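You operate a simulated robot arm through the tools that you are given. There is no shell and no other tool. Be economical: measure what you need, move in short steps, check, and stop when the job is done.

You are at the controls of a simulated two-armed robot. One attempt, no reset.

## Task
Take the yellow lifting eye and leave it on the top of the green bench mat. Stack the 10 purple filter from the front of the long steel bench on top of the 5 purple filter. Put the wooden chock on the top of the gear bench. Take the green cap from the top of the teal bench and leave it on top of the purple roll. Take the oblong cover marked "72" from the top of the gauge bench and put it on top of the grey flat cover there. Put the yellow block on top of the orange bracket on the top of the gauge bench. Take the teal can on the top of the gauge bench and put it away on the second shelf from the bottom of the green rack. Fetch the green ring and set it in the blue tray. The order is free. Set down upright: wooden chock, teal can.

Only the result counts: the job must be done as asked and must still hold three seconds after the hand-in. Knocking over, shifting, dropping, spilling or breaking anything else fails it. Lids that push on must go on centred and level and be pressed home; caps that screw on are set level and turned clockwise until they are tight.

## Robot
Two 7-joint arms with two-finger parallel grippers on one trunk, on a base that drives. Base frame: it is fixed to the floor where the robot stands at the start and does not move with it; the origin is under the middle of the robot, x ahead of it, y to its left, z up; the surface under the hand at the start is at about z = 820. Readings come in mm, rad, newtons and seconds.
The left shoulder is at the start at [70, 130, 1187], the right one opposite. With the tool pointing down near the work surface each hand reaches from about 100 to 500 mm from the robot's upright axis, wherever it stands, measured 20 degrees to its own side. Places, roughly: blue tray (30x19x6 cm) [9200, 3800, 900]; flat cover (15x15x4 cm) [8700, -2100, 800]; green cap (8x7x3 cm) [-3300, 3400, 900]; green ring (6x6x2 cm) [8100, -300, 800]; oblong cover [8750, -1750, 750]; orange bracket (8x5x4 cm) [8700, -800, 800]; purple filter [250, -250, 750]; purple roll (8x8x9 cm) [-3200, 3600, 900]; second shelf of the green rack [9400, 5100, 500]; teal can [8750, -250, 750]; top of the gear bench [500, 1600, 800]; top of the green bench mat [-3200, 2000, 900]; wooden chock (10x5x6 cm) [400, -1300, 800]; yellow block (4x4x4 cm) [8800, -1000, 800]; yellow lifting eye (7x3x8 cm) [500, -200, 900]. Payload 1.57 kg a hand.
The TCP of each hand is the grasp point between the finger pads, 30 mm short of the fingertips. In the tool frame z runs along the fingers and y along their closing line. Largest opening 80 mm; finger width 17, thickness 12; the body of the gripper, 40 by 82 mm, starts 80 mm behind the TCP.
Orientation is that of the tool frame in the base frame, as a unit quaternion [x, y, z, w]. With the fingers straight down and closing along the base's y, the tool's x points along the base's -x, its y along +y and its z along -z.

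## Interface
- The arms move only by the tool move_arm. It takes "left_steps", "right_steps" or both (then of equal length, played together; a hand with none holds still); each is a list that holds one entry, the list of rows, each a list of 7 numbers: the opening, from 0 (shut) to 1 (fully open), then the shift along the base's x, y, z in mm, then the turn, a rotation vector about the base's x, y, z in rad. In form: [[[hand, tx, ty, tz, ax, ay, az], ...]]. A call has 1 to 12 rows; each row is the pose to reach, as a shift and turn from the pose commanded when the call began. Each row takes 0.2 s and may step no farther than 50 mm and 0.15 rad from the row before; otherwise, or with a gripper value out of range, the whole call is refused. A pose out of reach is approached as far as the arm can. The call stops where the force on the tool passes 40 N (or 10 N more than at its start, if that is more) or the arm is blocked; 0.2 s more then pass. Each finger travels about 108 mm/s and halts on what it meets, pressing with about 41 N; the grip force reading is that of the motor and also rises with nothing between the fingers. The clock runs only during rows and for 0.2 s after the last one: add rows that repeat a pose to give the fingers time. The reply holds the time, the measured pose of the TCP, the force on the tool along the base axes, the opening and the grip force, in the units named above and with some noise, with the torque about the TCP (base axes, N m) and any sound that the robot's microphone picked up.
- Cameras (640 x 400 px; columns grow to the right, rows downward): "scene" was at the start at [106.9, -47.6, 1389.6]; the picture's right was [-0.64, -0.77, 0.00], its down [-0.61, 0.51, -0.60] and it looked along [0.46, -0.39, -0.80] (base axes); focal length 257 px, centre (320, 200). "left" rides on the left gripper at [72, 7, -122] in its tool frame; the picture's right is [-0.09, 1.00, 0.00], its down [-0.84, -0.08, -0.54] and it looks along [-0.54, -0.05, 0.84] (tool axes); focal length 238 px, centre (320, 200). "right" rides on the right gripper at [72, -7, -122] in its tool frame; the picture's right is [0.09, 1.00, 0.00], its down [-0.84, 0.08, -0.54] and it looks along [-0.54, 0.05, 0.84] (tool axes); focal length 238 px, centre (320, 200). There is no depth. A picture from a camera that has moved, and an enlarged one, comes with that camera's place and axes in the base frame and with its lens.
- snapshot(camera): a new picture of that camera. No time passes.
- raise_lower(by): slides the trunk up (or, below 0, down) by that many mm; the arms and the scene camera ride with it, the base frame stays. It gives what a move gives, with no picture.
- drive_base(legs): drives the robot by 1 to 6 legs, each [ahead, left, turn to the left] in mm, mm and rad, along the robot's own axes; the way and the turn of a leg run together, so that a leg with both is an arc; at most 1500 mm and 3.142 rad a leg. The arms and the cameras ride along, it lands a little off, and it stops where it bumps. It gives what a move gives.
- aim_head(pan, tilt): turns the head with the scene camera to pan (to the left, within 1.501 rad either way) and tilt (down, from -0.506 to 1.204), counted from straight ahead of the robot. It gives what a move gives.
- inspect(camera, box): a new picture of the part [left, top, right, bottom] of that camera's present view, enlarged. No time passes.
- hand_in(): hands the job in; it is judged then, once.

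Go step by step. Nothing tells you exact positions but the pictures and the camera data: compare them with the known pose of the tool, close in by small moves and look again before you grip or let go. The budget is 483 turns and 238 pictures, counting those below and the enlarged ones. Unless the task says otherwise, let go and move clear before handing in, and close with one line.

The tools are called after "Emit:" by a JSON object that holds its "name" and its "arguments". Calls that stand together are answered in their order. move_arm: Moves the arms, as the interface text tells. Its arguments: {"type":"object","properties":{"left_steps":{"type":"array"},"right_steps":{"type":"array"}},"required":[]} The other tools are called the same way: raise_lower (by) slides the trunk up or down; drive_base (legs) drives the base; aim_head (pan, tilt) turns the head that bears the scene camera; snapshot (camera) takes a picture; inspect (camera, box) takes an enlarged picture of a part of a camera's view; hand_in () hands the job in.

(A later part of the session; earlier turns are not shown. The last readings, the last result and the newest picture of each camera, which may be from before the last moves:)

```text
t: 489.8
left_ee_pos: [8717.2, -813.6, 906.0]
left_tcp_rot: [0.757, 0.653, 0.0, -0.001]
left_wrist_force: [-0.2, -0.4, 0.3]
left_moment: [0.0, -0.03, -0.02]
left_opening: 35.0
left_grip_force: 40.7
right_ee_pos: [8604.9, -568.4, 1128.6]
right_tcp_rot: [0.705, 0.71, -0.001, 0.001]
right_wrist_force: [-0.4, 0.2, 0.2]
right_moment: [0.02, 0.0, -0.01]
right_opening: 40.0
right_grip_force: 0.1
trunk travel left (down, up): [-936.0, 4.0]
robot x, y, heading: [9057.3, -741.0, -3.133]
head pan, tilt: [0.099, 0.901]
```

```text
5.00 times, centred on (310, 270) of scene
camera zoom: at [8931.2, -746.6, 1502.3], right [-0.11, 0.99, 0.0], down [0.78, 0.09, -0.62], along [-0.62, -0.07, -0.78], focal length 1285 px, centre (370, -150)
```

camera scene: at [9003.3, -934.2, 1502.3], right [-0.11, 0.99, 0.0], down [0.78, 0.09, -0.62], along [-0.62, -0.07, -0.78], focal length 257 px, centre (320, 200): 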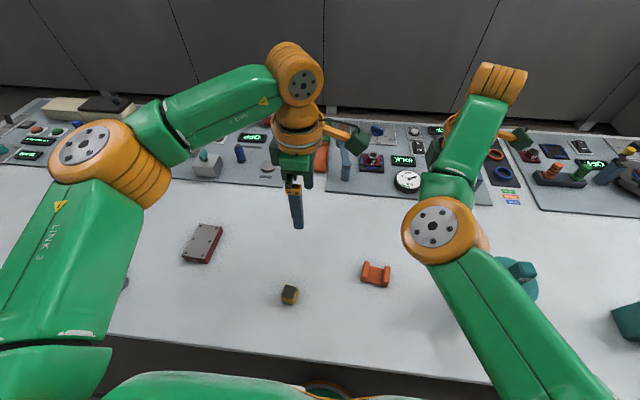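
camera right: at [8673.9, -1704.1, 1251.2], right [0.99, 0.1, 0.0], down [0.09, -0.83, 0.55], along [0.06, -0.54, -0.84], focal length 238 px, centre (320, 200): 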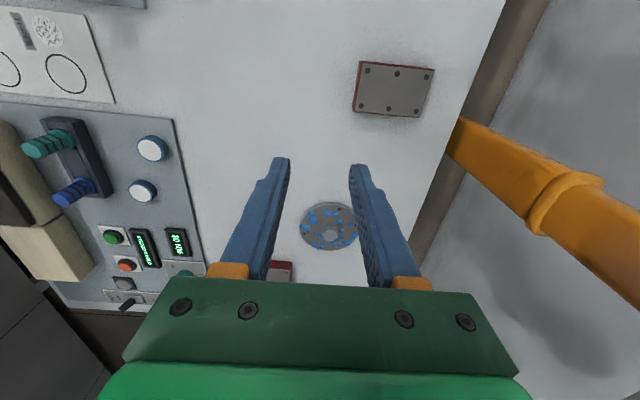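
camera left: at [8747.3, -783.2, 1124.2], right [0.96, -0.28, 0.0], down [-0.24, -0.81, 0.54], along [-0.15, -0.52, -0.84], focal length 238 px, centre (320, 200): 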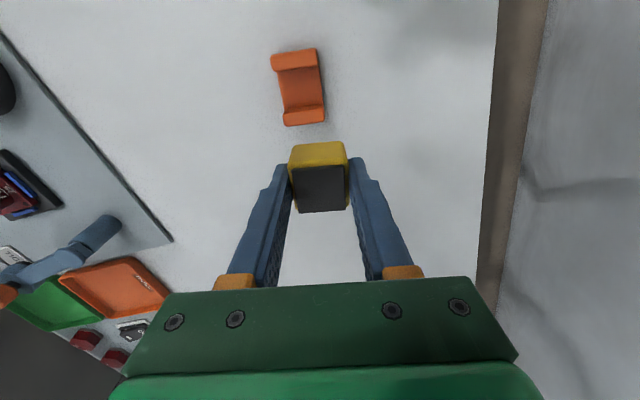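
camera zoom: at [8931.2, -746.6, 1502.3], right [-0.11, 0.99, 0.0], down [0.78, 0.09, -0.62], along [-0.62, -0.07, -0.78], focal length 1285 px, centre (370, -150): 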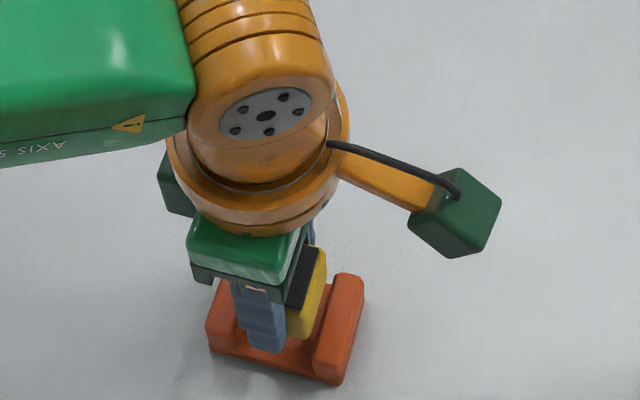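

The block must shift about 3.5 mm toward +y to sit in the gap. I shift and lower slowly.

Emit:
{"name": "move_arm", "arguments": {"left_steps": [[[0, 0.5, 3.5, 0, 0, 0, 0], [0, 0.5, 3.5, -5, 0, 0, 0], [0, 0.5, 3.5, -9, 0, 0, 0], [0, 0.5, 3.5, -12, 0, 0, 0], [0, 0.5, 3.5, -15, 0, 0, 0]]]}}

Emit:
{"name": "inspect", "arguments": {"camera": "left", "box": [240, 90, 400, 230]}}

Emit:
{"name": "inspect", "arguments": {"camera": "scene", "box": [280, 260, 350, 310]}}

```text
t: 490.9
left_ee_pos: [8715.8, -809.0, 891.8]
left_tcp_rot: [0.757, 0.653, 0.001, 0.001]
left_wrist_force: [0.0, -0.9, -0.4]
left_moment: [0.01, 0.0, 0.01]
left_opening: 34.6
left_grip_force: 41.0
right_ee_pos: [8603.9, -568.3, 1129.9]
right_tcp_rot: [0.705, 0.709, 0.0, 0.002]
right_wrist_force: [-0.1, -0.4, 0.1]
right_moment: [0.01, -0.03, 0.0]
right_opening: 39.9
right_grip_force: 0.0
trunk travel left (down, up): [-936.0, 4.0]
robot x, y, heading: [9055.6, -733.8, -3.134]
head pan, tilt: [0.099, 0.901]
```

```text
2.86 times, centred on (320, 160) of left
camera zoom: at [8733.2, -738.2, 1013.0], right [0.97, -0.24, 0.0], down [-0.2, -0.82, 0.54], along [-0.13, -0.53, -0.84], focal length 681 px, centre (320, 314)
```

zoom: 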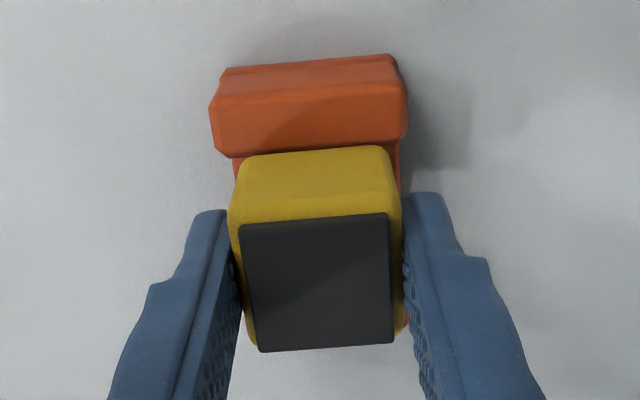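

```text
8.00 times, centred on (315, 285) of scene
camera zoom: at [8931.0, -746.3, 1502.3], right [-0.11, 0.99, 0.0], down [0.78, 0.09, -0.62], along [-0.62, -0.07, -0.78], focal length 2056 px, centre (360, -480)
```

zoom: 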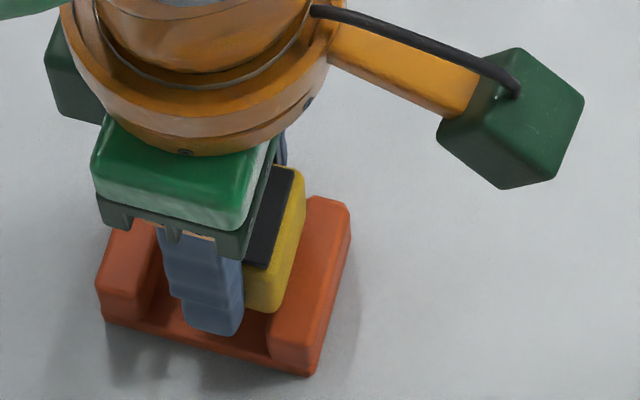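

Emit:
{"name": "move_arm", "arguments": {"left_steps": [[[0, 0, 0, -3, 0, 0, 0], [0, 0, 0, -6, 0, 0, 0], [0, 0, 0, -9, 0, 0, 0], [0, 0, 0, -12, 0, 0, 0]]]}}

```text
t: 491.8
left_ee_pos: [8715.7, -810.2, 888.3]
left_tcp_rot: [0.757, 0.654, -0.002, -0.005]
left_wrist_force: [1.6, -6.6, 25.4]
left_moment: [0.19, -0.43, -0.05]
left_opening: 35.0
left_grip_force: 41.0
right_ee_pos: [8607.9, -570.2, 1132.4]
right_tcp_rot: [0.704, 0.71, -0.002, 0.0]
right_wrist_force: [0.3, -0.2, -0.2]
right_moment: [0.03, -0.06, 0.02]
right_opening: 40.0
right_grip_force: 0.0
trunk travel left (down, up): [-936.0, 4.0]
robot x, y, heading: [9058.7, -738.5, -3.126]
head pan, tilt: [0.099, 0.901]
stopped in row 4 (left hand): the force on the tool passed its limit at 46 N (the readings are from after the stop); the commanded pose is now the measured one
```

It touched an upright's top; the uprights are ≈850 high, so the true offset is about -2.3 mm in y. I lift, correct and lower again.

Emit:
{"name": "move_arm", "arguments": {"left_steps": [[[0, 0, 0, 5, 0, 0, 0], [0, -0.3, -2.3, 6, 0, 0, 0], [0, -0.3, -2.3, 3, 0, 0, 0], [0, -0.3, -2.3, 0, 0, 0, 0], [0, -0.3, -2.3, -3, 0, 0, 0], [0, -0.3, -2.3, -6, 0, 0, 0]]]}}

Emit:
{"name": "inspect", "arguments": {"camera": "left", "box": [240, 90, 400, 230]}}

```text
t: 492.9
left_ee_pos: [8713.3, -810.5, 887.8]
left_tcp_rot: [0.756, 0.655, -0.004, -0.009]
left_wrist_force: [3.1, -3.3, 28.0]
left_moment: [0.32, -0.66, -0.13]
left_opening: 34.7
left_grip_force: 41.3
right_ee_pos: [8609.0, -569.9, 1131.6]
right_tcp_rot: [0.704, 0.71, -0.003, -0.001]
right_wrist_force: [-0.1, -0.1, -1.5]
right_moment: [0.0, 0.0, 0.0]
right_opening: 40.1
right_grip_force: 0.1
trunk travel left (down, up): [-936.0, 4.0]
robot x, y, heading: [9057.8, -734.1, -3.126]
head pan, tilt: [0.099, 0.901]
stopped in row 5 (left hand): the force on the tool passed its limit at 46 N (the readings are from after the stop); the commanded pose is now the measured one
```

```text
2.86 times, centred on (320, 160) of left
camera zoom: at [8733.4, -740.8, 1009.0], right [0.97, -0.23, -0.02], down [-0.19, -0.82, 0.54], along [-0.14, -0.52, -0.84], focal length 681 px, centre (320, 314)
```

zoom: 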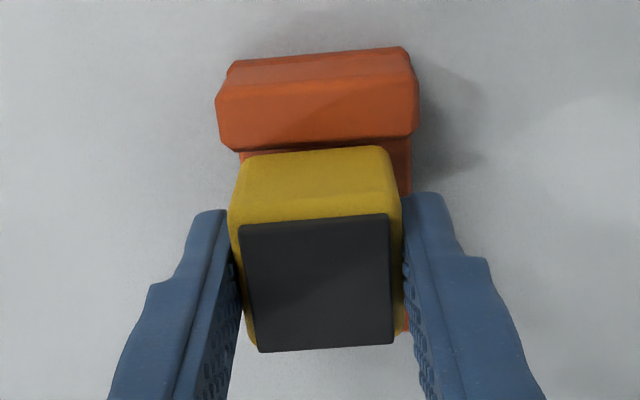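

Emit:
{"name": "inspect", "arguments": {"camera": "right", "box": [310, 170, 410, 250]}}

Emit:
{"name": "inspect", "arguments": {"camera": "scene", "box": [285, 270, 335, 310]}}

```text
5.00 times, centred on (360, 210) of right
camera zoom: at [8600.9, -496.2, 1255.1], right [0.99, 0.1, 0.0], down [0.09, -0.83, 0.54], along [0.05, -0.54, -0.84], focal length 1192 px, centre (120, 150)
```

zoom: 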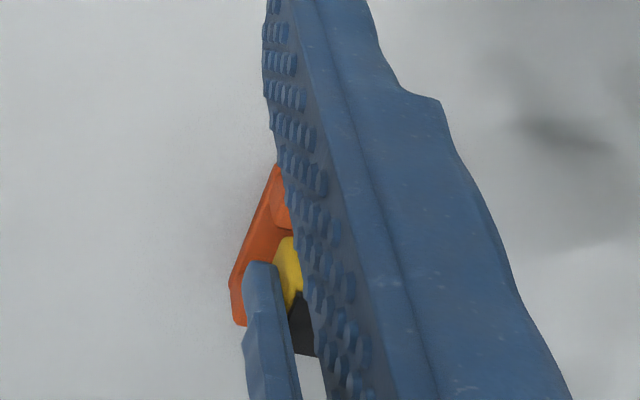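

```text
10.00 times, centred on (310, 290) of scene
camera zoom: at [8938.2, -747.6, 1503.2], right [-0.11, 0.99, 0.0], down [0.78, 0.09, -0.62], along [-0.62, -0.07, -0.78], focal length 2570 px, centre (420, -700)
```

zoom: 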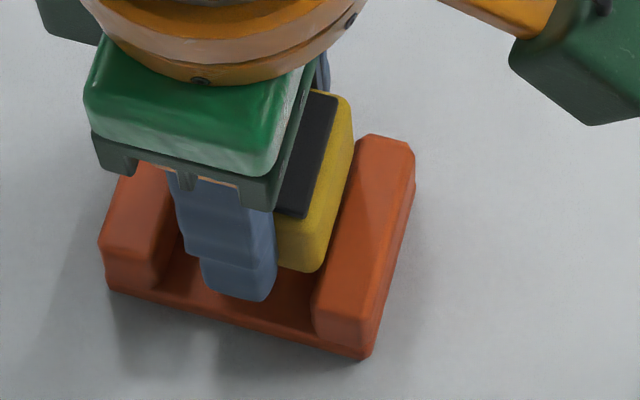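

From this view the block still sits ~1 mm from the right upright but has ~9 mm room on the left. I lift, shift 3.5 mm toward -y and lower again.

Emit:
{"name": "move_arm", "arguments": {"left_steps": [[[0, 0, 0, 6, 0.006, 0.018, 0], [0, -0.5, -3.5, 8, 0.006, 0.018, 0], [0, -0.5, -3.5, 4, 0.006, 0.018, 0], [0, -0.5, -3.5, 0, 0.006, 0.018, 0], [0, -0.5, -3.5, -4, 0.006, 0.018, 0], [0, -0.5, -3.5, -8, 0.006, 0.018, 0]]]}}

Emit:
{"name": "inspect", "arguments": {"camera": "scene", "box": [285, 270, 335, 310]}}

```text
t: 494.3
left_ee_pos: [8711.0, -815.8, 877.6]
left_tcp_rot: [0.757, 0.654, -0.008, -0.014]
left_wrist_force: [0.3, 0.1, -0.8]
left_moment: [-0.02, -0.02, 0.03]
left_opening: 35.0
left_grip_force: 41.1
right_ee_pos: [8603.3, -568.0, 1129.7]
right_tcp_rot: [0.704, 0.71, -0.001, 0.001]
right_wrist_force: [0.0, 0.1, -0.4]
right_moment: [0.0, 0.01, -0.04]
right_opening: 40.4
right_grip_force: 0.1
trunk travel left (down, up): [-936.0, 4.0]
robot x, y, heading: [9053.7, -737.0, -3.128]
head pan, tilt: [0.099, 0.901]
```

```text
10.00 times, centred on (310, 290) of scene
camera zoom: at [8931.4, -746.5, 1502.3], right [-0.11, 0.99, 0.0], down [0.78, 0.09, -0.62], along [-0.62, -0.07, -0.78], focal length 2570 px, centre (420, -700)
```

zoom: 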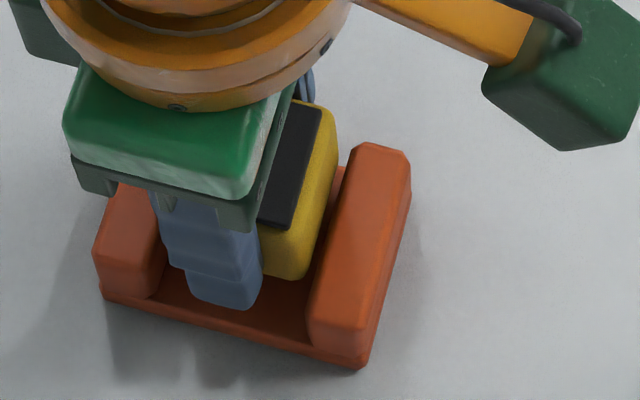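

Now it enters the saddle freely. I correct the small tilt and lower until it rests.

Emit:
{"name": "move_arm", "arguments": {"left_steps": [[[0, 0, 0, 0, -0.011, -0.03, 0], [0, 0, 0, -3, -0.011, -0.03, 0], [0, 0, 0, -6, -0.011, -0.03, 0], [0, 0, 0, -9, -0.011, -0.03, 0]]]}}

```text
t: 495.3
left_ee_pos: [8710.2, -814.5, 868.7]
left_tcp_rot: [0.756, 0.655, -0.001, 0.0]
left_wrist_force: [-0.3, -0.7, -1.0]
left_moment: [0.0, -0.02, -0.01]
left_opening: 35.0
left_grip_force: 40.4
right_ee_pos: [8603.0, -569.1, 1129.2]
right_tcp_rot: [0.704, 0.71, 0.001, 0.002]
right_wrist_force: [0.4, -0.1, -1.1]
right_moment: [0.0, 0.01, -0.04]
right_opening: 40.0
right_grip_force: 0.1
trunk travel left (down, up): [-936.0, 4.0]
robot x, y, heading: [9055.8, -737.6, -3.13]
head pan, tilt: [0.099, 0.901]
```

Emit:
{"name": "move_arm", "arguments": {"left_steps": [[[0, 0, 0, -2, 0, 0, 0], [0, 0, 0, -4, 0, 0, 0], [0, 0, 0, -6, 0, 0, 0], [0, 0, 0, -8, 0, 0, 0]]]}}

Emit:
{"name": "inspect", "arguments": {"camera": "scene", "box": [285, 270, 335, 310]}}

```text
t: 496.5
left_ee_pos: [8711.3, -813.3, 863.8]
left_tcp_rot: [0.755, 0.655, -0.003, -0.004]
left_wrist_force: [2.3, -0.8, 25.2]
left_moment: [-0.16, -0.34, -0.02]
left_opening: 35.2
left_grip_force: 41.3
right_ee_pos: [8608.9, -569.1, 1131.8]
right_tcp_rot: [0.704, 0.711, -0.003, 0.0]
right_wrist_force: [-0.4, 0.4, 0.0]
right_moment: [-0.03, 0.01, 0.01]
right_opening: 39.8
right_grip_force: 0.1
trunk travel left (down, up): [-936.0, 4.0]
robot x, y, heading: [9058.3, -736.6, -3.13]
head pan, tilt: [0.099, 0.901]
stopped in row 4 (left hand): the force on the tool passed its limit at 42 N (the readings are from after the stop); the commanded pose is now the measured one
```

```text
10.00 times, centred on (310, 290) of scene
camera zoom: at [8938.5, -746.5, 1502.9], right [-0.11, 0.99, 0.0], down [0.78, 0.09, -0.63], along [-0.62, -0.07, -0.78], focal length 2570 px, centre (420, -700)
```

zoom: 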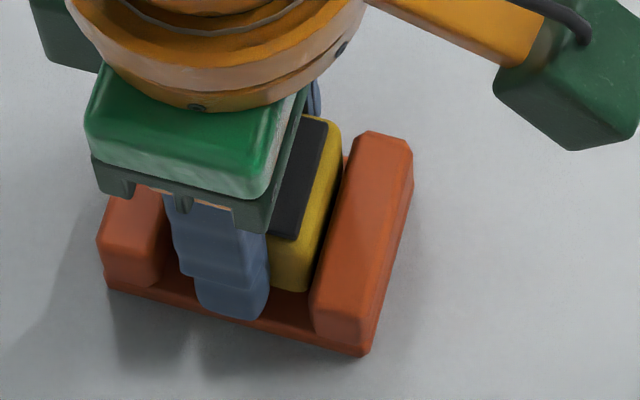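

Seated on the saddle's base. I ease off, open moderately and rise straight up.

Emit:
{"name": "move_arm", "arguments": {"left_steps": [[[0, 0, 0, 2, 0.003, 0.01, 0], [0.55, 0, 0, 2, 0.003, 0.01, 0], [0.65, 0, 0, 2, 0.003, 0.01, 0], [0.65, 0, 0, 20, 0.003, 0.01, 0], [0.65, 0, 0, 60, 0.003, 0.01, 0], [0.65, 0, 0, 100, 0.003, 0.01, 0], [0.65, 0, 0, 140, 0.003, 0.01, 0], [0.65, 0, 0, 185, 0.003, 0.01, 0], [0.65, 0, 0, 230, 0.003, 0.01, 0], [0.65, 0, 0, 275, 0.003, 0.01, 0]]]}}

Emit:
{"name": "snapshot", "arguments": {"camera": "left"}}

Emit:
{"name": "inspect", "arguments": {"camera": "scene", "box": [285, 270, 335, 310]}}

```text
t: 498.7
left_ee_pos: [8706.9, -812.6, 1133.1]
left_tcp_rot: [0.756, 0.655, -0.004, -0.005]
left_wrist_force: [0.1, 0.0, -0.6]
left_moment: [-0.02, 0.01, 0.0]
left_opening: 52.1
left_grip_force: 0.0
right_ee_pos: [8602.7, -569.0, 1127.7]
right_tcp_rot: [0.704, 0.71, -0.002, 0.002]
right_wrist_force: [0.0, -0.7, 0.1]
right_moment: [-0.03, -0.03, -0.01]
right_opening: 40.0
right_grip_force: 0.0
trunk travel left (down, up): [-936.0, 4.0]
robot x, y, heading: [9058.5, -735.8, -3.124]
head pan, tilt: [0.099, 0.901]
```

```text
69 pictures are left
camera left: at [8725.7, -741.9, 1253.8], right [0.97, -0.23, -0.01], down [-0.19, -0.82, 0.54], along [-0.14, -0.52, -0.84], focal length 238 px, centre (320, 200)
```

left: 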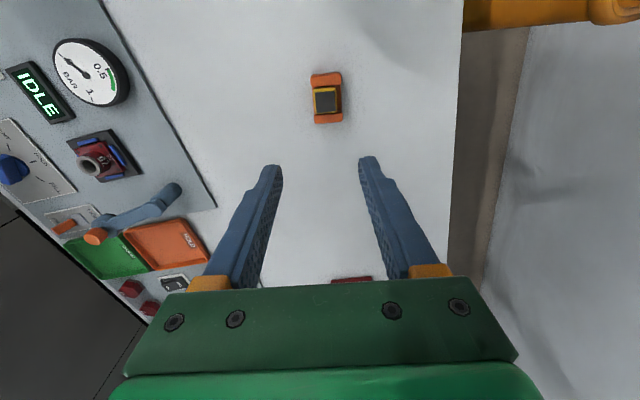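

```text
10.00 times, centred on (310, 290) of scene
camera zoom: at [8931.6, -746.0, 1502.3], right [-0.11, 0.99, 0.0], down [0.78, 0.09, -0.62], along [-0.62, -0.07, -0.78], focal length 2570 px, centre (420, -700)
```

zoom: 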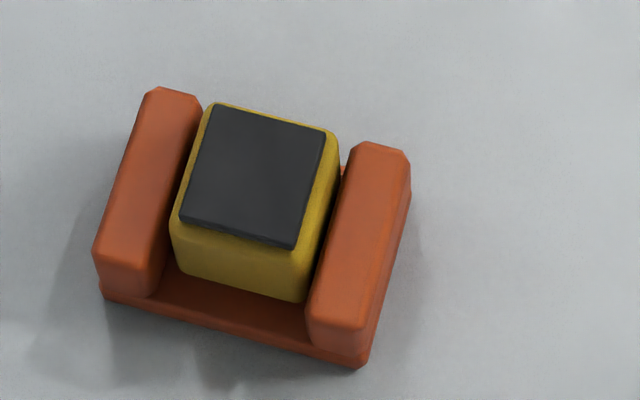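

The block sits nicely in the bracket. Next, the teal can and green ring: I strafe further right and look.

Emit:
{"name": "drive_base", "arguments": {"legs": [[-50, 0, 0], [0, -420, -0.012]]}}

Emit:
{"name": "aim_head", "arguments": {"pan": -0.1, "tilt": 0.7}}

Emit:
{"name": "snapshot", "arguments": {"camera": "scene"}}

```text
t: 501.9
left_ee_pos: [8752.0, -383.8, 1131.8]
left_tcp_rot: [0.758, 0.652, -0.003, -0.008]
left_wrist_force: [-0.3, -0.6, -0.3]
left_moment: [0.05, 0.02, 0.01]
left_opening: 52.0
left_grip_force: 0.0
right_ee_pos: [8651.4, -139.1, 1129.9]
right_tcp_rot: [0.708, 0.706, -0.001, 0.001]
right_wrist_force: [0.4, 0.3, -0.2]
right_moment: [0.02, 0.02, 0.01]
right_opening: 39.9
right_grip_force: 0.0
trunk travel left (down, up): [-936.0, 4.0]
robot x, y, heading: [9105.9, -306.2, -3.141]
head pan, tilt: [0.099, 0.901]
```

```text
t: 502.6
left_ee_pos: [8751.5, -381.9, 1132.3]
left_tcp_rot: [0.759, 0.651, -0.003, -0.006]
left_wrist_force: [-1.1, -0.1, -0.5]
left_moment: [0.0, 0.0, 0.03]
left_opening: 51.9
left_grip_force: 0.0
right_ee_pos: [8652.7, -136.3, 1130.3]
right_tcp_rot: [0.707, 0.707, -0.001, 0.001]
right_wrist_force: [-0.1, -0.4, 0.6]
right_moment: [-0.01, -0.01, 0.01]
right_opening: 40.0
right_grip_force: 0.1
trunk travel left (down, up): [-936.0, 4.0]
robot x, y, heading: [9103.5, -311.0, -3.134]
head pan, tilt: [-0.099, 0.7]
```

```text
67 pictures are left
camera scene: at [8968.2, -302.5, 1518.4], right [0.1, 1.0, 0.0], down [0.64, -0.06, -0.76], along [-0.76, 0.07, -0.64], focal length 257 px, centre (320, 200)
```

scene: 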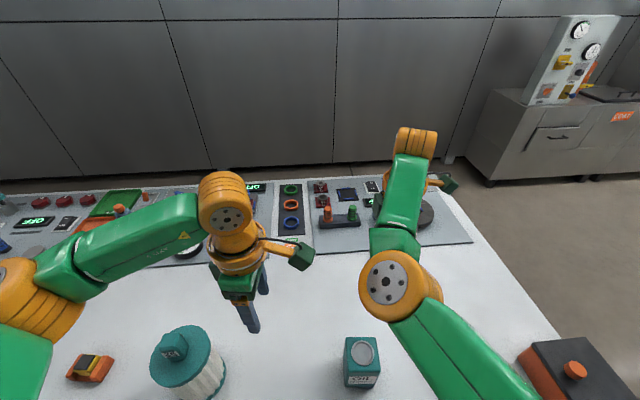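

Emit:
{"name": "inspect", "arguments": {"camera": "scene", "box": [330, 320, 400, 400]}}

Emit:
{"name": "inspect", "arguments": {"camera": "scene", "box": [130, 310, 240, 400]}}

Emit:
{"name": "inspect", "arguments": {"camera": "scene", "box": [260, 170, 400, 260]}}

```text
5.00 times, centred on (365, 360) of scene
camera zoom: at [8968.2, -302.5, 1518.4], right [0.1, 1.0, 0.0], down [0.64, -0.06, -0.76], along [-0.76, 0.07, -0.64], focal length 1285 px, centre (95, -600)
```

zoom: 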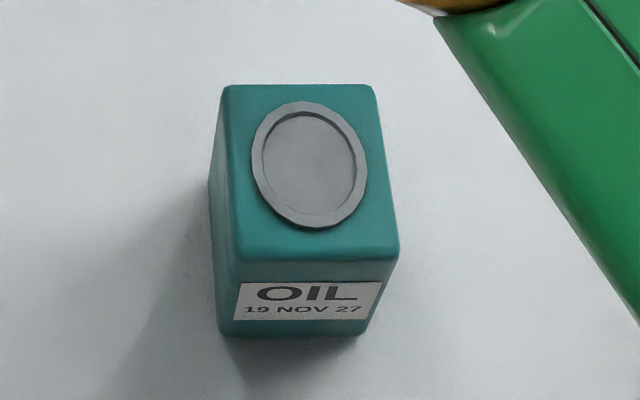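

```text
4.44 times, centred on (185, 355) of scene
camera zoom: at [8968.2, -302.5, 1518.4], right [0.1, 1.0, 0.0], down [0.64, -0.06, -0.76], along [-0.76, 0.07, -0.64], focal length 1142 px, centre (920, -489)
```

zoom: 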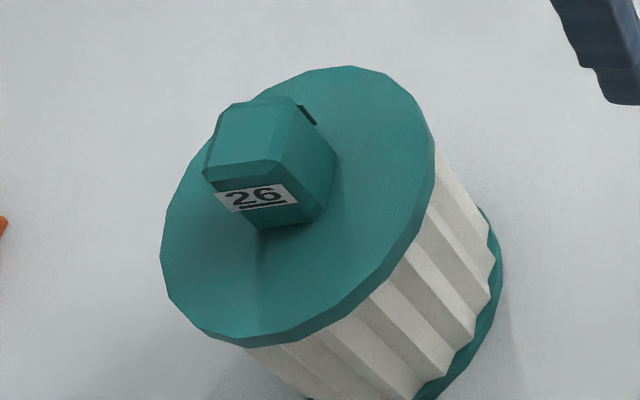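

```text
4.44 times, centred on (330, 215) of scene
camera zoom: at [8968.2, -302.5, 1518.4], right [0.1, 1.0, 0.0], down [0.64, -0.06, -0.76], along [-0.76, 0.07, -0.64], focal length 1142 px, centre (276, 133)
```

zoom: 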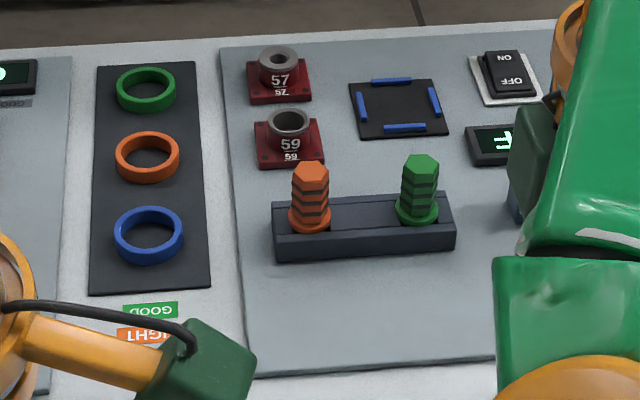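

The teal can is the OIL can at about (8771, -195), ~65×65×105 mm. The green ring is on the far side strip at about (8065, -349). Before choosing a grip I look toward the green rack.

Emit:
{"name": "aim_head", "arguments": {"pan": -1.45, "tilt": 0.2}}

Emit:
{"name": "snapshot", "arguments": {"camera": "scene"}}

```text
t: 504.1
left_ee_pos: [8750.6, -382.2, 1133.0]
left_tcp_rot: [0.759, 0.652, -0.005, -0.006]
left_wrist_force: [0.3, -0.3, -0.9]
left_moment: [0.01, 0.03, 0.02]
left_opening: 52.0
left_grip_force: 0.1
right_ee_pos: [8650.6, -137.5, 1128.3]
right_tcp_rot: [0.707, 0.707, -0.001, 0.002]
right_wrist_force: [0.3, 0.2, 0.5]
right_moment: [0.01, 0.01, -0.01]
right_opening: 40.1
right_grip_force: 0.1
trunk travel left (down, up): [-936.0, 4.0]
robot x, y, heading: [9105.1, -313.0, -3.141]
head pan, tilt: [-1.45, 0.201]
```

```text
63 pictures are left
camera scene: at [9041.0, -217.9, 1563.8], right [0.99, 0.12, 0.0], down [0.03, -0.2, -0.98], along [-0.12, 0.97, -0.2], focal length 257 px, centre (320, 200)
```

scene: 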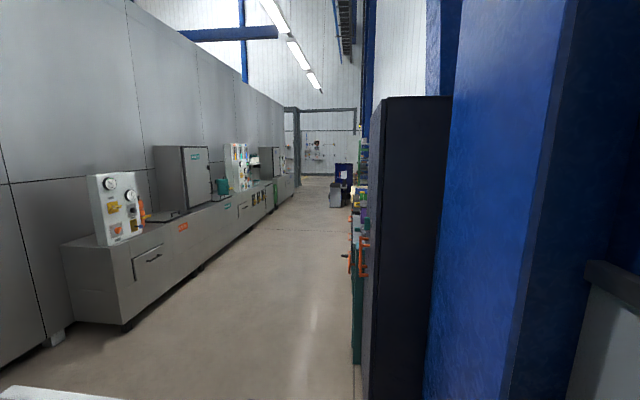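

The exit past the blue column is too narrow, so I'll leave the way I came. For the shelf, the can should be held with fingers slanted sideways; the right hand can tilt its fingers toward the robot's right. I move the left hand away and test that tilt in the air.

Emit:
{"name": "move_arm", "arguments": {"left_steps": [[[0.6, 0, -40, 5, 0, 0, 0.1], [0.6, 0, -80, 10, 0, 0, 0.15], [0.6, 0, -120, 10, 0, 0, 0.15], [0.6, 0, -160, 10, 0, 0, 0.15], [0.6, 0, -200, 10, 0, 0, 0.15], [0.6, 0, -230, 10, 0, 0, 0.15]]]}}

Emit:
{"name": "move_arm", "arguments": {"right_steps": [[[0.8, 0, 0, 0, 0.14, 0, 0], [0.8, 0, 0, 0, 0.28, 0, 0], [0.8, 0, 0, 0, 0.42, 0, 0], [0.8, 0, 0, 0, 0.56, 0, 0], [0.8, 0, 0, 0, 0.7, 0, 0], [1, 0, 0, 0, 0.84, 0, 0], [1, 0, 0, 0, 0.98, 0, 0], [1, 0, 0, 0, 1.1, 0, 0]]]}}

Emit:
{"name": "aim_head", "arguments": {"pan": -0.2, "tilt": 0.7}}

Emit:
{"name": "snapshot", "arguments": {"camera": "scene"}}

```text
t: 505.5
left_ee_pos: [8752.7, -611.3, 1141.6]
left_tcp_rot: [0.707, 0.707, -0.004, -0.006]
left_wrist_force: [-0.1, -1.0, -0.2]
left_moment: [0.03, -0.04, 0.04]
left_opening: 48.1
left_grip_force: 0.0
right_ee_pos: [8652.5, -137.5, 1130.9]
right_tcp_rot: [0.708, 0.706, -0.002, 0.001]
right_wrist_force: [0.8, 0.2, 0.1]
right_moment: [-0.02, -0.02, -0.03]
right_opening: 40.0
right_grip_force: 0.3
trunk travel left (down, up): [-936.0, 4.0]
robot x, y, heading: [9100.9, -304.7, -3.138]
head pan, tilt: [-1.45, 0.201]
```

```text
t: 507.3
left_ee_pos: [8751.2, -609.9, 1143.0]
left_tcp_rot: [0.708, 0.706, -0.003, -0.006]
left_wrist_force: [0.5, 0.3, -0.2]
left_moment: [0.02, -0.02, 0.04]
left_opening: 48.0
left_grip_force: 0.0
right_ee_pos: [8656.4, -118.7, 1129.5]
right_tcp_rot: [0.604, 0.603, 0.368, -0.369]
right_wrist_force: [-0.3, 0.5, 0.0]
right_moment: [-0.01, -0.02, 0.0]
right_opening: 80.0
right_grip_force: 0.1
right hand out of reach, approached as far as the arm can: row 2, 3, 8
trunk travel left (down, up): [-936.0, 4.0]
robot x, y, heading: [9106.5, -309.3, -3.135]
head pan, tilt: [-1.45, 0.201]
```

```text
t: 508.7
left_ee_pos: [8752.6, -610.8, 1141.6]
left_tcp_rot: [0.708, 0.706, -0.005, -0.006]
left_wrist_force: [-0.1, -0.1, -0.3]
left_moment: [0.0, 0.0, 0.03]
left_opening: 47.7
left_grip_force: 0.0
right_ee_pos: [8655.4, -118.1, 1128.7]
right_tcp_rot: [0.604, 0.604, 0.368, -0.368]
right_wrist_force: [-0.5, 0.0, -0.1]
right_moment: [-0.02, 0.01, 0.0]
right_opening: 80.0
right_grip_force: 0.1
trunk travel left (down, up): [-936.0, 4.0]
robot x, y, heading: [9102.2, -306.7, -3.136]
head pan, tilt: [-0.201, 0.7]
```

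```text
62 pictures are left
camera scene: at [8969.4, -293.7, 1518.5], right [0.2, 0.98, 0.0], down [0.63, -0.13, -0.77], along [-0.75, 0.15, -0.64], focal length 257 px, centre (320, 200)
```

scene: 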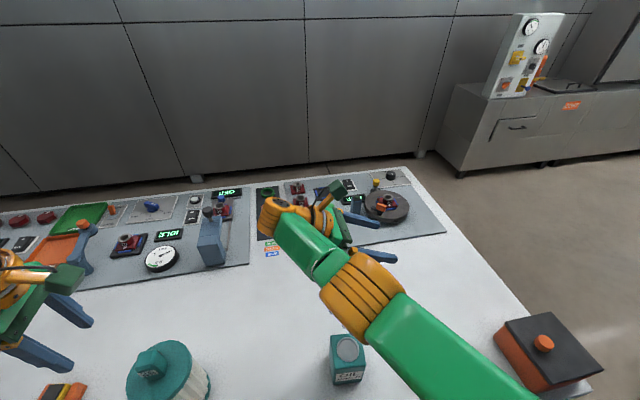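

The tilt works. I shift the base so this hand pose lands over the can, and lift the left hand so the trunk can go down.

Emit:
{"name": "move_arm", "arguments": {"left_steps": [[[0.6, 0, 0, 40, 0, 0, 0], [0.6, 0, 0, 80, 0, 0, 0], [0.6, 0, 0, 120, 0, 0, 0]]]}}

Emit:
{"name": "drive_base", "arguments": {"legs": [[-115, 77, 0]]}}

Emit:
{"name": "raise_lower", "arguments": {"by": -110}}

Emit:
{"name": "snapshot", "arguments": {"camera": "right"}}

Emit:
{"name": "snapshot", "arguments": {"camera": "scene"}}

```text
t: 509.5
left_ee_pos: [8752.3, -609.1, 1261.6]
left_tcp_rot: [0.708, 0.706, -0.004, -0.005]
left_wrist_force: [0.3, -0.4, -0.9]
left_moment: [-0.02, 0.0, 0.03]
left_opening: 47.9
left_grip_force: 0.1
right_ee_pos: [8655.9, -117.1, 1128.4]
right_tcp_rot: [0.604, 0.603, 0.368, -0.368]
right_wrist_force: [-0.3, -0.1, 0.0]
right_moment: [0.03, 0.01, 0.02]
right_opening: 79.9
right_grip_force: 0.1
trunk travel left (down, up): [-936.0, 4.0]
robot x, y, heading: [9102.7, -310.6, -3.134]
head pan, tilt: [-0.201, 0.7]
```

```text
t: 510.8
left_ee_pos: [8863.3, -684.5, 1259.4]
left_tcp_rot: [0.707, 0.707, -0.004, -0.003]
left_wrist_force: [-0.7, -0.5, 0.9]
left_moment: [-0.03, -0.02, -0.01]
left_opening: 48.1
left_grip_force: 0.2
right_ee_pos: [8765.6, -193.5, 1128.3]
right_tcp_rot: [0.604, 0.604, 0.369, -0.367]
right_wrist_force: [0.2, -0.3, -0.2]
right_moment: [0.01, 0.0, -0.02]
right_opening: 79.9
right_grip_force: 0.0
trunk travel left (down, up): [-936.0, 4.0]
robot x, y, heading: [9216.0, -389.2, -3.134]
head pan, tilt: [-0.201, 0.7]
```

```text
t: 512.3
left_ee_pos: [8866.2, -687.4, 1151.1]
left_tcp_rot: [0.708, 0.707, -0.004, -0.006]
left_wrist_force: [-0.6, -0.1, -0.6]
left_moment: [0.0, 0.03, 0.01]
left_opening: 48.2
left_grip_force: 0.0
right_ee_pos: [8769.7, -196.0, 1019.3]
right_tcp_rot: [0.604, 0.603, 0.369, -0.369]
right_wrist_force: [-0.5, -0.6, -0.7]
right_moment: [-0.01, -0.03, 0.02]
right_opening: 79.8
right_grip_force: 0.1
trunk travel left (down, up): [-826.0, 114.0]
robot x, y, heading: [9215.1, -389.4, -3.138]
head pan, tilt: [-0.201, 0.7]
```

```text
61 pictures are left
camera right: at [8762.2, -270.7, 1140.7], right [1.0, 0.04, 0.08], down [0.08, -0.86, -0.5], along [0.05, 0.5, -0.86], focal length 238 px, centre (320, 200)
```

right: 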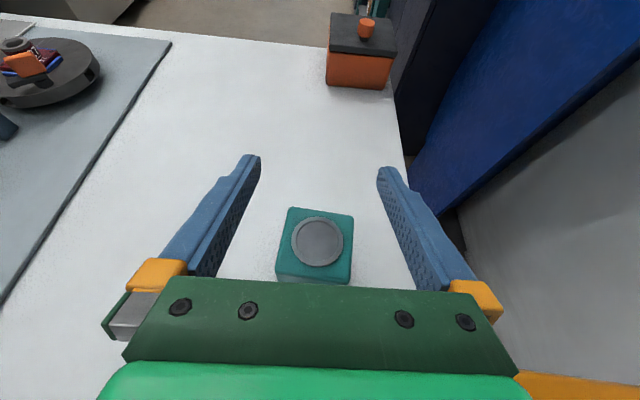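

```text
60 pictures are left
camera scene: at [9083.2, -371.4, 1408.5], right [0.19, 0.98, 0.0], down [0.63, -0.12, -0.76], along [-0.75, 0.15, -0.64], focal length 257 px, centre (320, 200)
```

scene: 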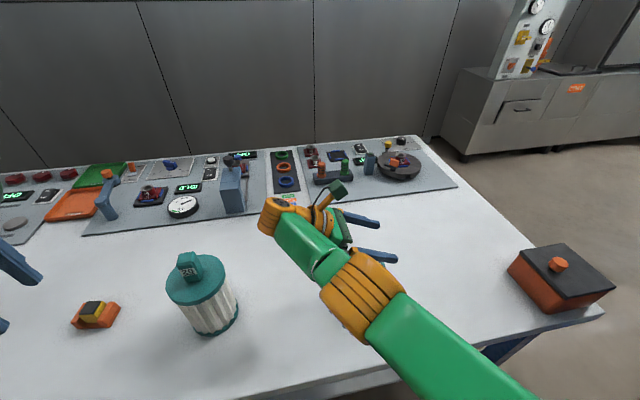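

The can is centered at x≈8774, y≈-191, squarely aligned. I shift 4 mm and lower with the trunk.

Emit:
{"name": "move_arm", "arguments": {"right_steps": [[[1, 4, 1, 0, 0, 0, 0], [1, 4, 1, 0, 0, 0, 0]]]}}

Emit:
{"name": "raise_lower", "arguments": {"by": -75}}

Emit:
{"name": "snapshot", "arguments": {"camera": "right"}}

```text
t: 512.9
left_ee_pos: [8866.7, -687.5, 1150.4]
left_tcp_rot: [0.707, 0.707, -0.005, -0.005]
left_wrist_force: [-0.6, 0.6, -0.5]
left_moment: [0.03, 0.02, 0.02]
left_opening: 48.0
left_grip_force: 0.0
right_ee_pos: [8766.9, -201.9, 1018.0]
right_tcp_rot: [0.594, 0.615, 0.361, -0.373]
right_wrist_force: [0.0, 0.4, -0.4]
right_moment: [0.0, 0.0, 0.03]
right_opening: 80.0
right_grip_force: 0.0
right hand out of reach, approached as far as the arm can: row 1
trunk travel left (down, up): [-826.0, 114.0]
robot x, y, heading: [9215.6, -384.3, -3.131]
head pan, tilt: [-0.201, 0.7]
```

```text
t: 513.9
left_ee_pos: [8868.8, -688.8, 1075.7]
left_tcp_rot: [0.708, 0.707, -0.005, -0.006]
left_wrist_force: [0.6, 0.9, 0.2]
left_moment: [0.0, -0.01, 0.02]
left_opening: 48.0
left_grip_force: 0.0
right_ee_pos: [8768.2, -200.4, 949.3]
right_tcp_rot: [0.594, 0.61, 0.363, -0.379]
right_wrist_force: [0.5, 1.1, 0.9]
right_moment: [-0.04, -0.04, -0.03]
right_opening: 79.9
right_grip_force: 0.0
trunk travel left (down, up): [-752.0, 188.0]
robot x, y, heading: [9215.2, -386.9, -3.132]
head pan, tilt: [-0.201, 0.7]
stopped: the force on the tool passed its limit at 43 N (the readings are from after the stop); the commanded pose is now the measured one
```

```text
59 pictures are left
camera right: at [8764.1, -276.5, 1069.9], right [0.99, 0.07, 0.07], down [0.1, -0.86, -0.51], along [0.03, 0.51, -0.86], focal length 238 px, centre (320, 200)
```

right: 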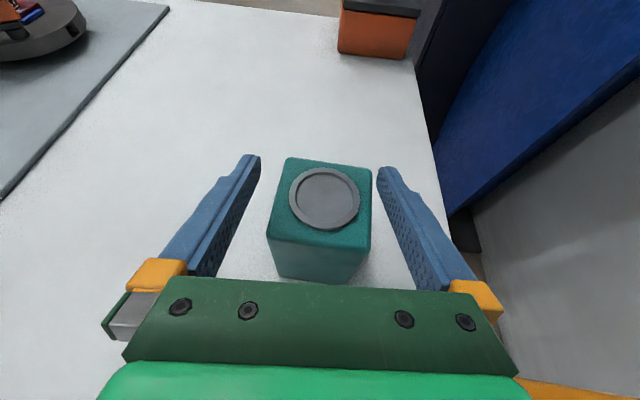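

One fingertip touched the can's rim: the hand is ~5 mm off and turned by ~0.06 rad. I rise a little and correct with the base, since the arm is at its limit.

Emit:
{"name": "raise_lower", "arguments": {"by": 30}}

Emit:
{"name": "drive_base", "arguments": {"legs": [[4, 17, -0.055]]}}

Emit:
{"name": "snapshot", "arguments": {"camera": "right"}}

```text
t: 514.6
left_ee_pos: [8864.8, -686.9, 1105.7]
left_tcp_rot: [0.708, 0.707, -0.004, -0.006]
left_wrist_force: [-0.6, -0.1, 0.0]
left_moment: [-0.01, -0.02, -0.02]
left_opening: 48.3
left_grip_force: 0.1
right_ee_pos: [8764.1, -200.6, 979.0]
right_tcp_rot: [0.593, 0.61, 0.363, -0.379]
right_wrist_force: [0.3, -0.4, -0.7]
right_moment: [-0.01, 0.0, 0.01]
right_opening: 79.9
right_grip_force: 0.0
trunk travel left (down, up): [-782.0, 158.0]
robot x, y, heading: [9217.3, -384.3, -3.136]
head pan, tilt: [-0.201, 0.7]
```

```text
t: 515.5
left_ee_pos: [8847.8, -683.8, 1107.0]
left_tcp_rot: [0.727, 0.687, -0.006, -0.006]
left_wrist_force: [-0.3, -0.4, -0.5]
left_moment: [-0.04, 0.02, -0.01]
left_opening: 48.1
left_grip_force: 0.0
right_ee_pos: [8773.3, -191.8, 978.3]
right_tcp_rot: [0.61, 0.595, 0.371, -0.369]
right_wrist_force: [-1.1, 0.0, 0.0]
right_moment: [-0.01, 0.0, 0.01]
right_opening: 79.7
right_grip_force: 0.0
trunk travel left (down, up): [-782.0, 158.0]
robot x, y, heading: [9214.8, -401.8, 3.094]
head pan, tilt: [-0.201, 0.7]
```

```text
58 pictures are left
camera right: at [8765.6, -267.5, 1099.6], right [1.0, 0.02, 0.07], down [0.06, -0.86, -0.5], along [0.05, 0.51, -0.86], focal length 238 px, centre (320, 200)
```

right: 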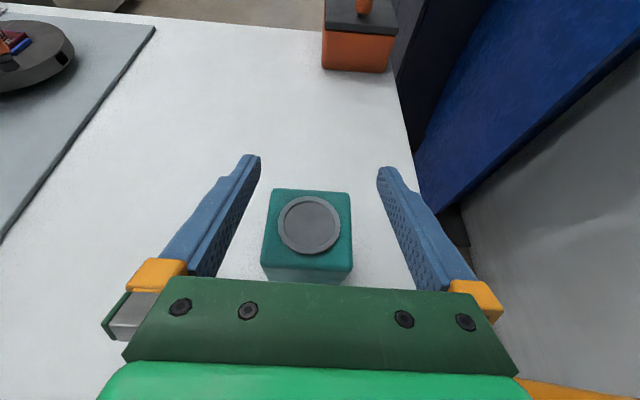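

Now squarely aligned, but 5 mm too far in +x. I shift with the arm and check the report.

Emit:
{"name": "move_arm", "arguments": {"right_steps": [[[1, -5, 0, 0, 0, 0, 0], [1, -5, 0, 0, 0, 0, 0]]]}}

Emit:
{"name": "raise_lower", "arguments": {"by": -60}}

Emit:
{"name": "snapshot", "arguments": {"camera": "right"}}

```text
t: 516.1
left_ee_pos: [8845.9, -684.5, 1107.0]
left_tcp_rot: [0.727, 0.687, -0.004, -0.006]
left_wrist_force: [1.3, -0.3, 0.3]
left_moment: [0.05, 0.01, 0.0]
left_opening: 47.9
left_grip_force: 0.0
right_ee_pos: [8772.1, -194.1, 979.1]
right_tcp_rot: [0.609, 0.594, 0.373, -0.37]
right_wrist_force: [-0.8, 0.4, -0.2]
right_moment: [-0.04, -0.03, 0.02]
right_opening: 79.8
right_grip_force: 0.1
right hand out of reach, approached as far as the arm can: row 1, 2
trunk travel left (down, up): [-782.0, 158.0]
robot x, y, heading: [9213.0, -400.2, 3.092]
head pan, tilt: [-0.201, 0.7]
```

```text
t: 517.1
left_ee_pos: [8846.1, -686.4, 1045.7]
left_tcp_rot: [0.726, 0.688, -0.004, -0.006]
left_wrist_force: [-0.1, -0.2, -0.3]
left_moment: [0.02, 0.01, -0.02]
left_opening: 48.0
left_grip_force: 0.1
right_ee_pos: [8772.9, -193.2, 919.7]
right_tcp_rot: [0.61, 0.594, 0.373, -0.369]
right_wrist_force: [0.3, -0.2, 0.3]
right_moment: [0.03, 0.02, 0.01]
right_opening: 80.0
right_grip_force: 0.0
trunk travel left (down, up): [-722.0, 218.0]
robot x, y, heading: [9210.7, -403.7, 3.091]
head pan, tilt: [-0.201, 0.7]
```

```text
57 pictures are left
camera right: at [8764.6, -269.2, 1039.3], right [1.0, 0.02, 0.08], down [0.06, -0.86, -0.5], along [0.05, 0.51, -0.86], focal length 238 px, centre (320, 200)
```

right: 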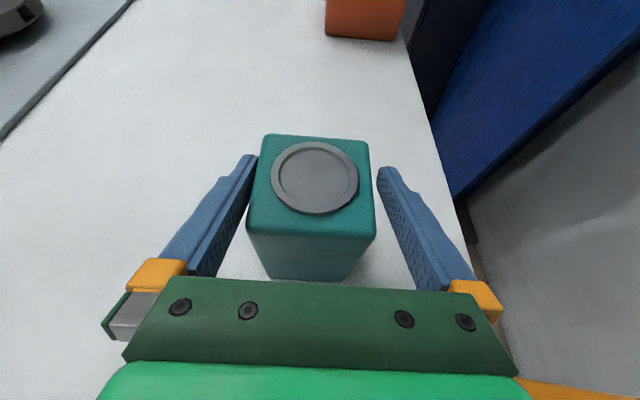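

The fingers straddle the can. Down 40 mm more, then close.

Emit:
{"name": "raise_lower", "arguments": {"by": -38}}

Emit:
{"name": "move_arm", "arguments": {"right_steps": [[[0.8, 0, 0, 0, 0, 0, 0], [0.4, 0, 0, 0, 0, 0, 0], [0, 0, 0, 0, 0, 0, 0], [0, 0, 0, 0, 0, 0, 0]]]}}

Emit:
{"name": "raise_lower", "arguments": {"by": 40}}

Emit:
{"name": "snapshot", "arguments": {"camera": "right"}}

```text
t: 517.9
left_ee_pos: [8845.6, -685.8, 1008.7]
left_tcp_rot: [0.726, 0.687, -0.005, -0.005]
left_wrist_force: [-0.2, 0.0, -0.4]
left_moment: [0.03, -0.05, 0.0]
left_opening: 47.9
left_grip_force: 0.0
right_ee_pos: [8772.7, -193.4, 880.0]
right_tcp_rot: [0.609, 0.595, 0.373, -0.369]
right_wrist_force: [0.1, -0.4, 0.6]
right_moment: [0.01, -0.02, 0.01]
right_opening: 80.0
right_grip_force: 0.3
trunk travel left (down, up): [-684.0, 256.0]
robot x, y, heading: [9211.7, -403.3, 3.094]
head pan, tilt: [-0.201, 0.7]
```

```text
t: 518.9
left_ee_pos: [8846.3, -685.5, 1008.5]
left_tcp_rot: [0.727, 0.687, -0.005, -0.006]
left_wrist_force: [0.0, 0.0, -0.4]
left_moment: [0.03, -0.03, 0.03]
left_opening: 48.0
left_grip_force: 0.0
right_ee_pos: [8771.0, -194.1, 881.0]
right_tcp_rot: [0.61, 0.593, 0.373, -0.369]
right_wrist_force: [0.3, 1.4, 1.7]
right_moment: [0.05, -0.2, 0.04]
right_opening: 67.9
right_grip_force: 41.0
trunk travel left (down, up): [-684.0, 256.0]
robot x, y, heading: [9210.4, -404.7, 3.093]
head pan, tilt: [-0.201, 0.7]
```

```text
t: 519.7
left_ee_pos: [8844.6, -685.2, 1049.4]
left_tcp_rot: [0.726, 0.687, -0.004, -0.006]
left_wrist_force: [-0.2, -0.3, 0.4]
left_moment: [0.02, 0.02, 0.02]
left_opening: 47.8
left_grip_force: 0.0
right_ee_pos: [8770.7, -193.2, 920.8]
right_tcp_rot: [0.609, 0.594, 0.374, -0.369]
right_wrist_force: [-0.4, 0.1, -4.0]
right_moment: [0.0, -0.01, -0.04]
right_opening: 68.0
right_grip_force: 40.6
trunk travel left (down, up): [-724.0, 216.0]
robot x, y, heading: [9211.6, -405.9, 3.09]
head pan, tilt: [-0.201, 0.7]
```

```text
56 pictures are left
camera right: at [8763.3, -268.8, 1040.7], right [1.0, 0.02, 0.08], down [0.06, -0.86, -0.5], along [0.06, 0.51, -0.86], focal length 238 px, centre (320, 200)
```

right: 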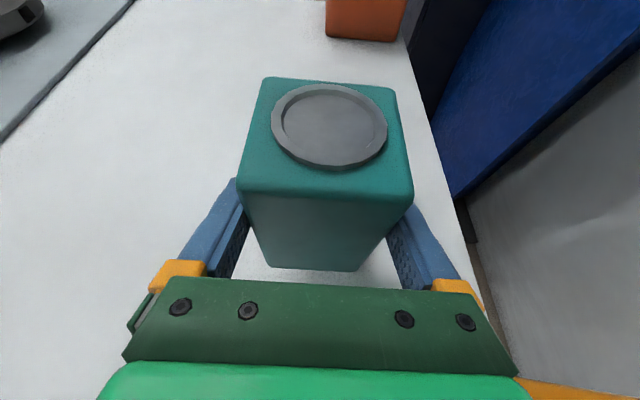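

The can is held firmly. I raise the trunk and go back out along the lane, then around the bench's near end to the other side for the green ring.

Emit:
{"name": "raise_lower", "arguments": {"by": 214}}

Emit:
{"name": "drive_base", "arguments": {"legs": [[40, 0, 0.05], [0, 1200, 0]]}}

```text
t: 522.0
left_ee_pos: [8846.0, -685.6, 1261.2]
left_tcp_rot: [0.727, 0.687, -0.004, -0.006]
left_wrist_force: [0.5, 0.2, -0.2]
left_moment: [0.01, -0.01, -0.02]
left_opening: 47.7
left_grip_force: 0.1
right_ee_pos: [8770.7, -193.9, 1133.1]
right_tcp_rot: [0.609, 0.594, 0.373, -0.369]
right_wrist_force: [-0.6, 0.5, -4.6]
right_moment: [0.02, -0.04, -0.01]
right_opening: 67.8
right_grip_force: 41.3
trunk travel left (down, up): [-938.0, 2.0]
robot x, y, heading: [9209.6, -404.3, 3.093]
head pan, tilt: [-0.201, 0.7]
```

```text
t: 528.5
left_ee_pos: [8817.3, -1895.2, 1263.1]
left_tcp_rot: [0.709, 0.705, -0.004, -0.006]
left_wrist_force: [0.6, -1.3, -0.3]
left_moment: [0.0, -0.02, 0.03]
left_opening: 48.0
left_grip_force: 0.1
right_ee_pos: [8720.4, -1407.5, 1133.8]
right_tcp_rot: [0.595, 0.609, 0.364, -0.378]
right_wrist_force: [0.3, -0.1, -4.3]
right_moment: [-0.04, -0.04, 0.03]
right_opening: 67.8
right_grip_force: 41.0
trunk travel left (down, up): [-938.0, 2.0]
robot x, y, heading: [9172.1, -1597.1, 3.14]
head pan, tilt: [-0.201, 0.7]
```

Emit:
{"name": "drive_base", "arguments": {"legs": [[0, 1000, 0], [0, 900, 0], [700, 0, 0], [0, 0, 3.13]]}}

Emit:
{"name": "aim_head", "arguments": {"pan": 0.6, "tilt": 0.4}}

Emit:
{"name": "snapshot", "arguments": {"camera": "scene"}}

```text
t: 548.8
left_ee_pos: [8835.1, -3225.5, 1261.6]
left_tcp_rot: [-0.68, 0.733, -0.006, 0.005]
left_wrist_force: [0.1, -0.1, -0.3]
left_moment: [0.03, 0.02, 0.0]
left_opening: 48.1
left_grip_force: 0.2
right_ee_pos: [8898.6, -3718.8, 1133.8]
right_tcp_rot: [-0.589, 0.616, -0.364, -0.376]
right_wrist_force: [-0.3, 0.4, -3.9]
right_moment: [0.0, -0.02, -0.01]
right_opening: 67.7
right_grip_force: 41.0
trunk travel left (down, up): [-938.0, 2.0]
robot x, y, heading: [8460.2, -3499.4, -0.066]
head pan, tilt: [-0.201, 0.7]
```

```text
t: 549.9
left_ee_pos: [8834.8, -3225.5, 1262.9]
left_tcp_rot: [-0.679, 0.734, -0.006, 0.005]
left_wrist_force: [-0.1, 0.8, 0.2]
left_moment: [-0.04, 0.01, 0.01]
left_opening: 48.1
left_grip_force: 0.2
right_ee_pos: [8898.4, -3718.8, 1133.3]
right_tcp_rot: [-0.588, 0.615, -0.365, -0.377]
right_wrist_force: [-0.3, 0.1, -3.6]
right_moment: [0.01, 0.0, 0.04]
right_opening: 67.9
right_grip_force: 41.0
trunk travel left (down, up): [-938.0, 2.0]
robot x, y, heading: [8462.7, -3502.7, -0.07]
head pan, tilt: [0.6, 0.4]
```

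```text
55 pictures are left
camera scene: at [8592.4, -3455.4, 1547.1], right [0.51, -0.86, 0.0], down [-0.34, -0.2, -0.92], along [0.79, 0.47, -0.39], focal length 257 px, centre (320, 200)
```

scene: 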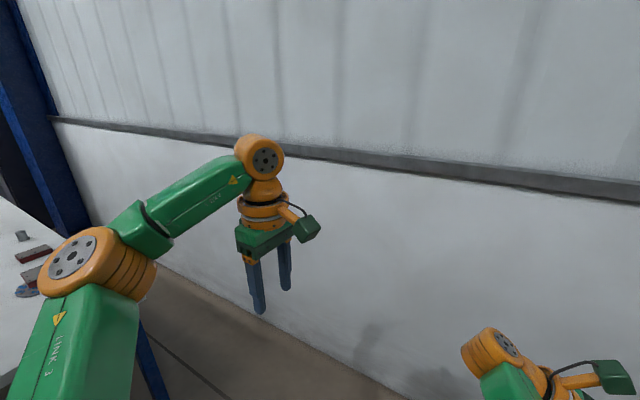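

Emit:
{"name": "drive_base", "arguments": {"legs": [[0, 0, 0.07], [-820, 0, 0], [0, 1200, 0]]}}

Emit:
{"name": "aim_head", "arguments": {"pan": 0.9, "tilt": 0.35}}

Emit:
{"name": "snapshot", "arguments": {"camera": "scene"}}

```text
t: 560.3
left_ee_pos: [8014.8, -2035.0, 1262.3]
left_tcp_rot: [-0.7, 0.714, -0.006, 0.004]
left_wrist_force: [0.0, -0.1, 0.0]
left_moment: [-0.02, -0.02, 0.01]
left_opening: 47.9
left_grip_force: 0.1
right_ee_pos: [8105.8, -2524.5, 1133.6]
right_tcp_rot: [0.605, -0.599, 0.374, 0.366]
right_wrist_force: [-0.8, 0.4, -4.5]
right_moment: [-0.01, 0.01, -0.01]
right_opening: 67.4
right_grip_force: 41.3
trunk travel left (down, up): [-938.0, 2.0]
robot x, y, heading: [7657.4, -2326.4, -0.018]
head pan, tilt: [0.6, 0.4]
```

```text
t: 561.1
left_ee_pos: [8015.2, -2033.5, 1262.8]
left_tcp_rot: [-0.7, 0.714, -0.006, 0.004]
left_wrist_force: [-0.5, -0.2, -0.6]
left_moment: [0.02, 0.02, 0.01]
left_opening: 47.8
left_grip_force: 0.1
right_ee_pos: [8105.6, -2522.4, 1133.6]
right_tcp_rot: [0.604, -0.599, 0.375, 0.367]
right_wrist_force: [0.1, -0.9, -3.6]
right_moment: [0.03, 0.02, 0.0]
right_opening: 67.9
right_grip_force: 41.0
trunk travel left (down, up): [-938.0, 2.0]
robot x, y, heading: [7655.7, -2324.9, -0.013]
head pan, tilt: [0.901, 0.351]
```

```text
54 pictures are left
camera scene: at [7767.3, -2254.7, 1551.7], right [0.77, -0.63, 0.0], down [-0.22, -0.27, -0.94], along [0.59, 0.73, -0.34], focal length 257 px, centre (320, 200)
```

scene: 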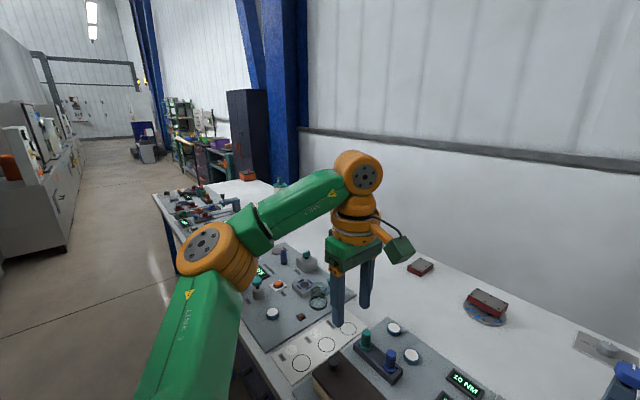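

Emit:
{"name": "drive_base", "arguments": {"legs": [[0, 950, 0.02], [0, 930, 0.01]]}}

Emit:
{"name": "aim_head", "arguments": {"pan": 0.1, "tilt": 0.8}}

Emit:
{"name": "snapshot", "arguments": {"camera": "scene"}}

```text
t: 570.7
left_ee_pos: [8037.0, -119.7, 1262.0]
left_tcp_rot: [-0.703, 0.711, -0.005, 0.004]
left_wrist_force: [0.2, -0.5, 0.2]
left_moment: [-0.03, -0.01, 0.02]
left_opening: 47.8
left_grip_force: 0.0
right_ee_pos: [8129.9, -609.2, 1133.9]
right_tcp_rot: [0.606, -0.598, 0.375, 0.366]
right_wrist_force: [-0.6, 0.3, -3.8]
right_moment: [0.02, 0.03, -0.01]
right_opening: 67.7
right_grip_force: 40.8
trunk travel left (down, up): [-938.0, 2.0]
robot x, y, heading: [7680.5, -415.2, -0.008]
head pan, tilt: [0.901, 0.351]
```

```text
t: 571.8
left_ee_pos: [8036.0, -118.5, 1261.5]
left_tcp_rot: [-0.702, 0.712, -0.006, 0.004]
left_wrist_force: [0.1, -0.3, 0.9]
left_moment: [-0.02, -0.02, -0.04]
left_opening: 48.1
left_grip_force: 0.2
right_ee_pos: [8129.4, -607.4, 1133.7]
right_tcp_rot: [0.607, -0.597, 0.376, 0.366]
right_wrist_force: [0.6, -0.4, -4.1]
right_moment: [-0.01, 0.0, -0.04]
right_opening: 67.7
right_grip_force: 41.0
trunk travel left (down, up): [-938.0, 2.0]
robot x, y, heading: [7679.5, -416.3, -0.012]
head pan, tilt: [0.099, 0.799]
```

```text
53 pictures are left
camera scene: at [7811.8, -407.0, 1512.1], right [0.09, -1.0, 0.0], down [-0.71, -0.07, -0.7], along [0.69, 0.06, -0.72], focal length 257 px, centre (320, 200)
```

scene: 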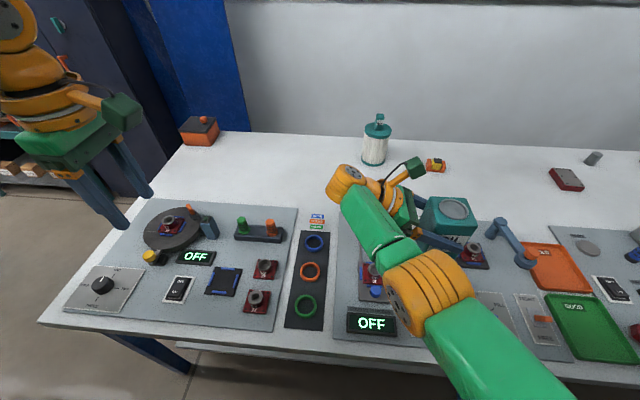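

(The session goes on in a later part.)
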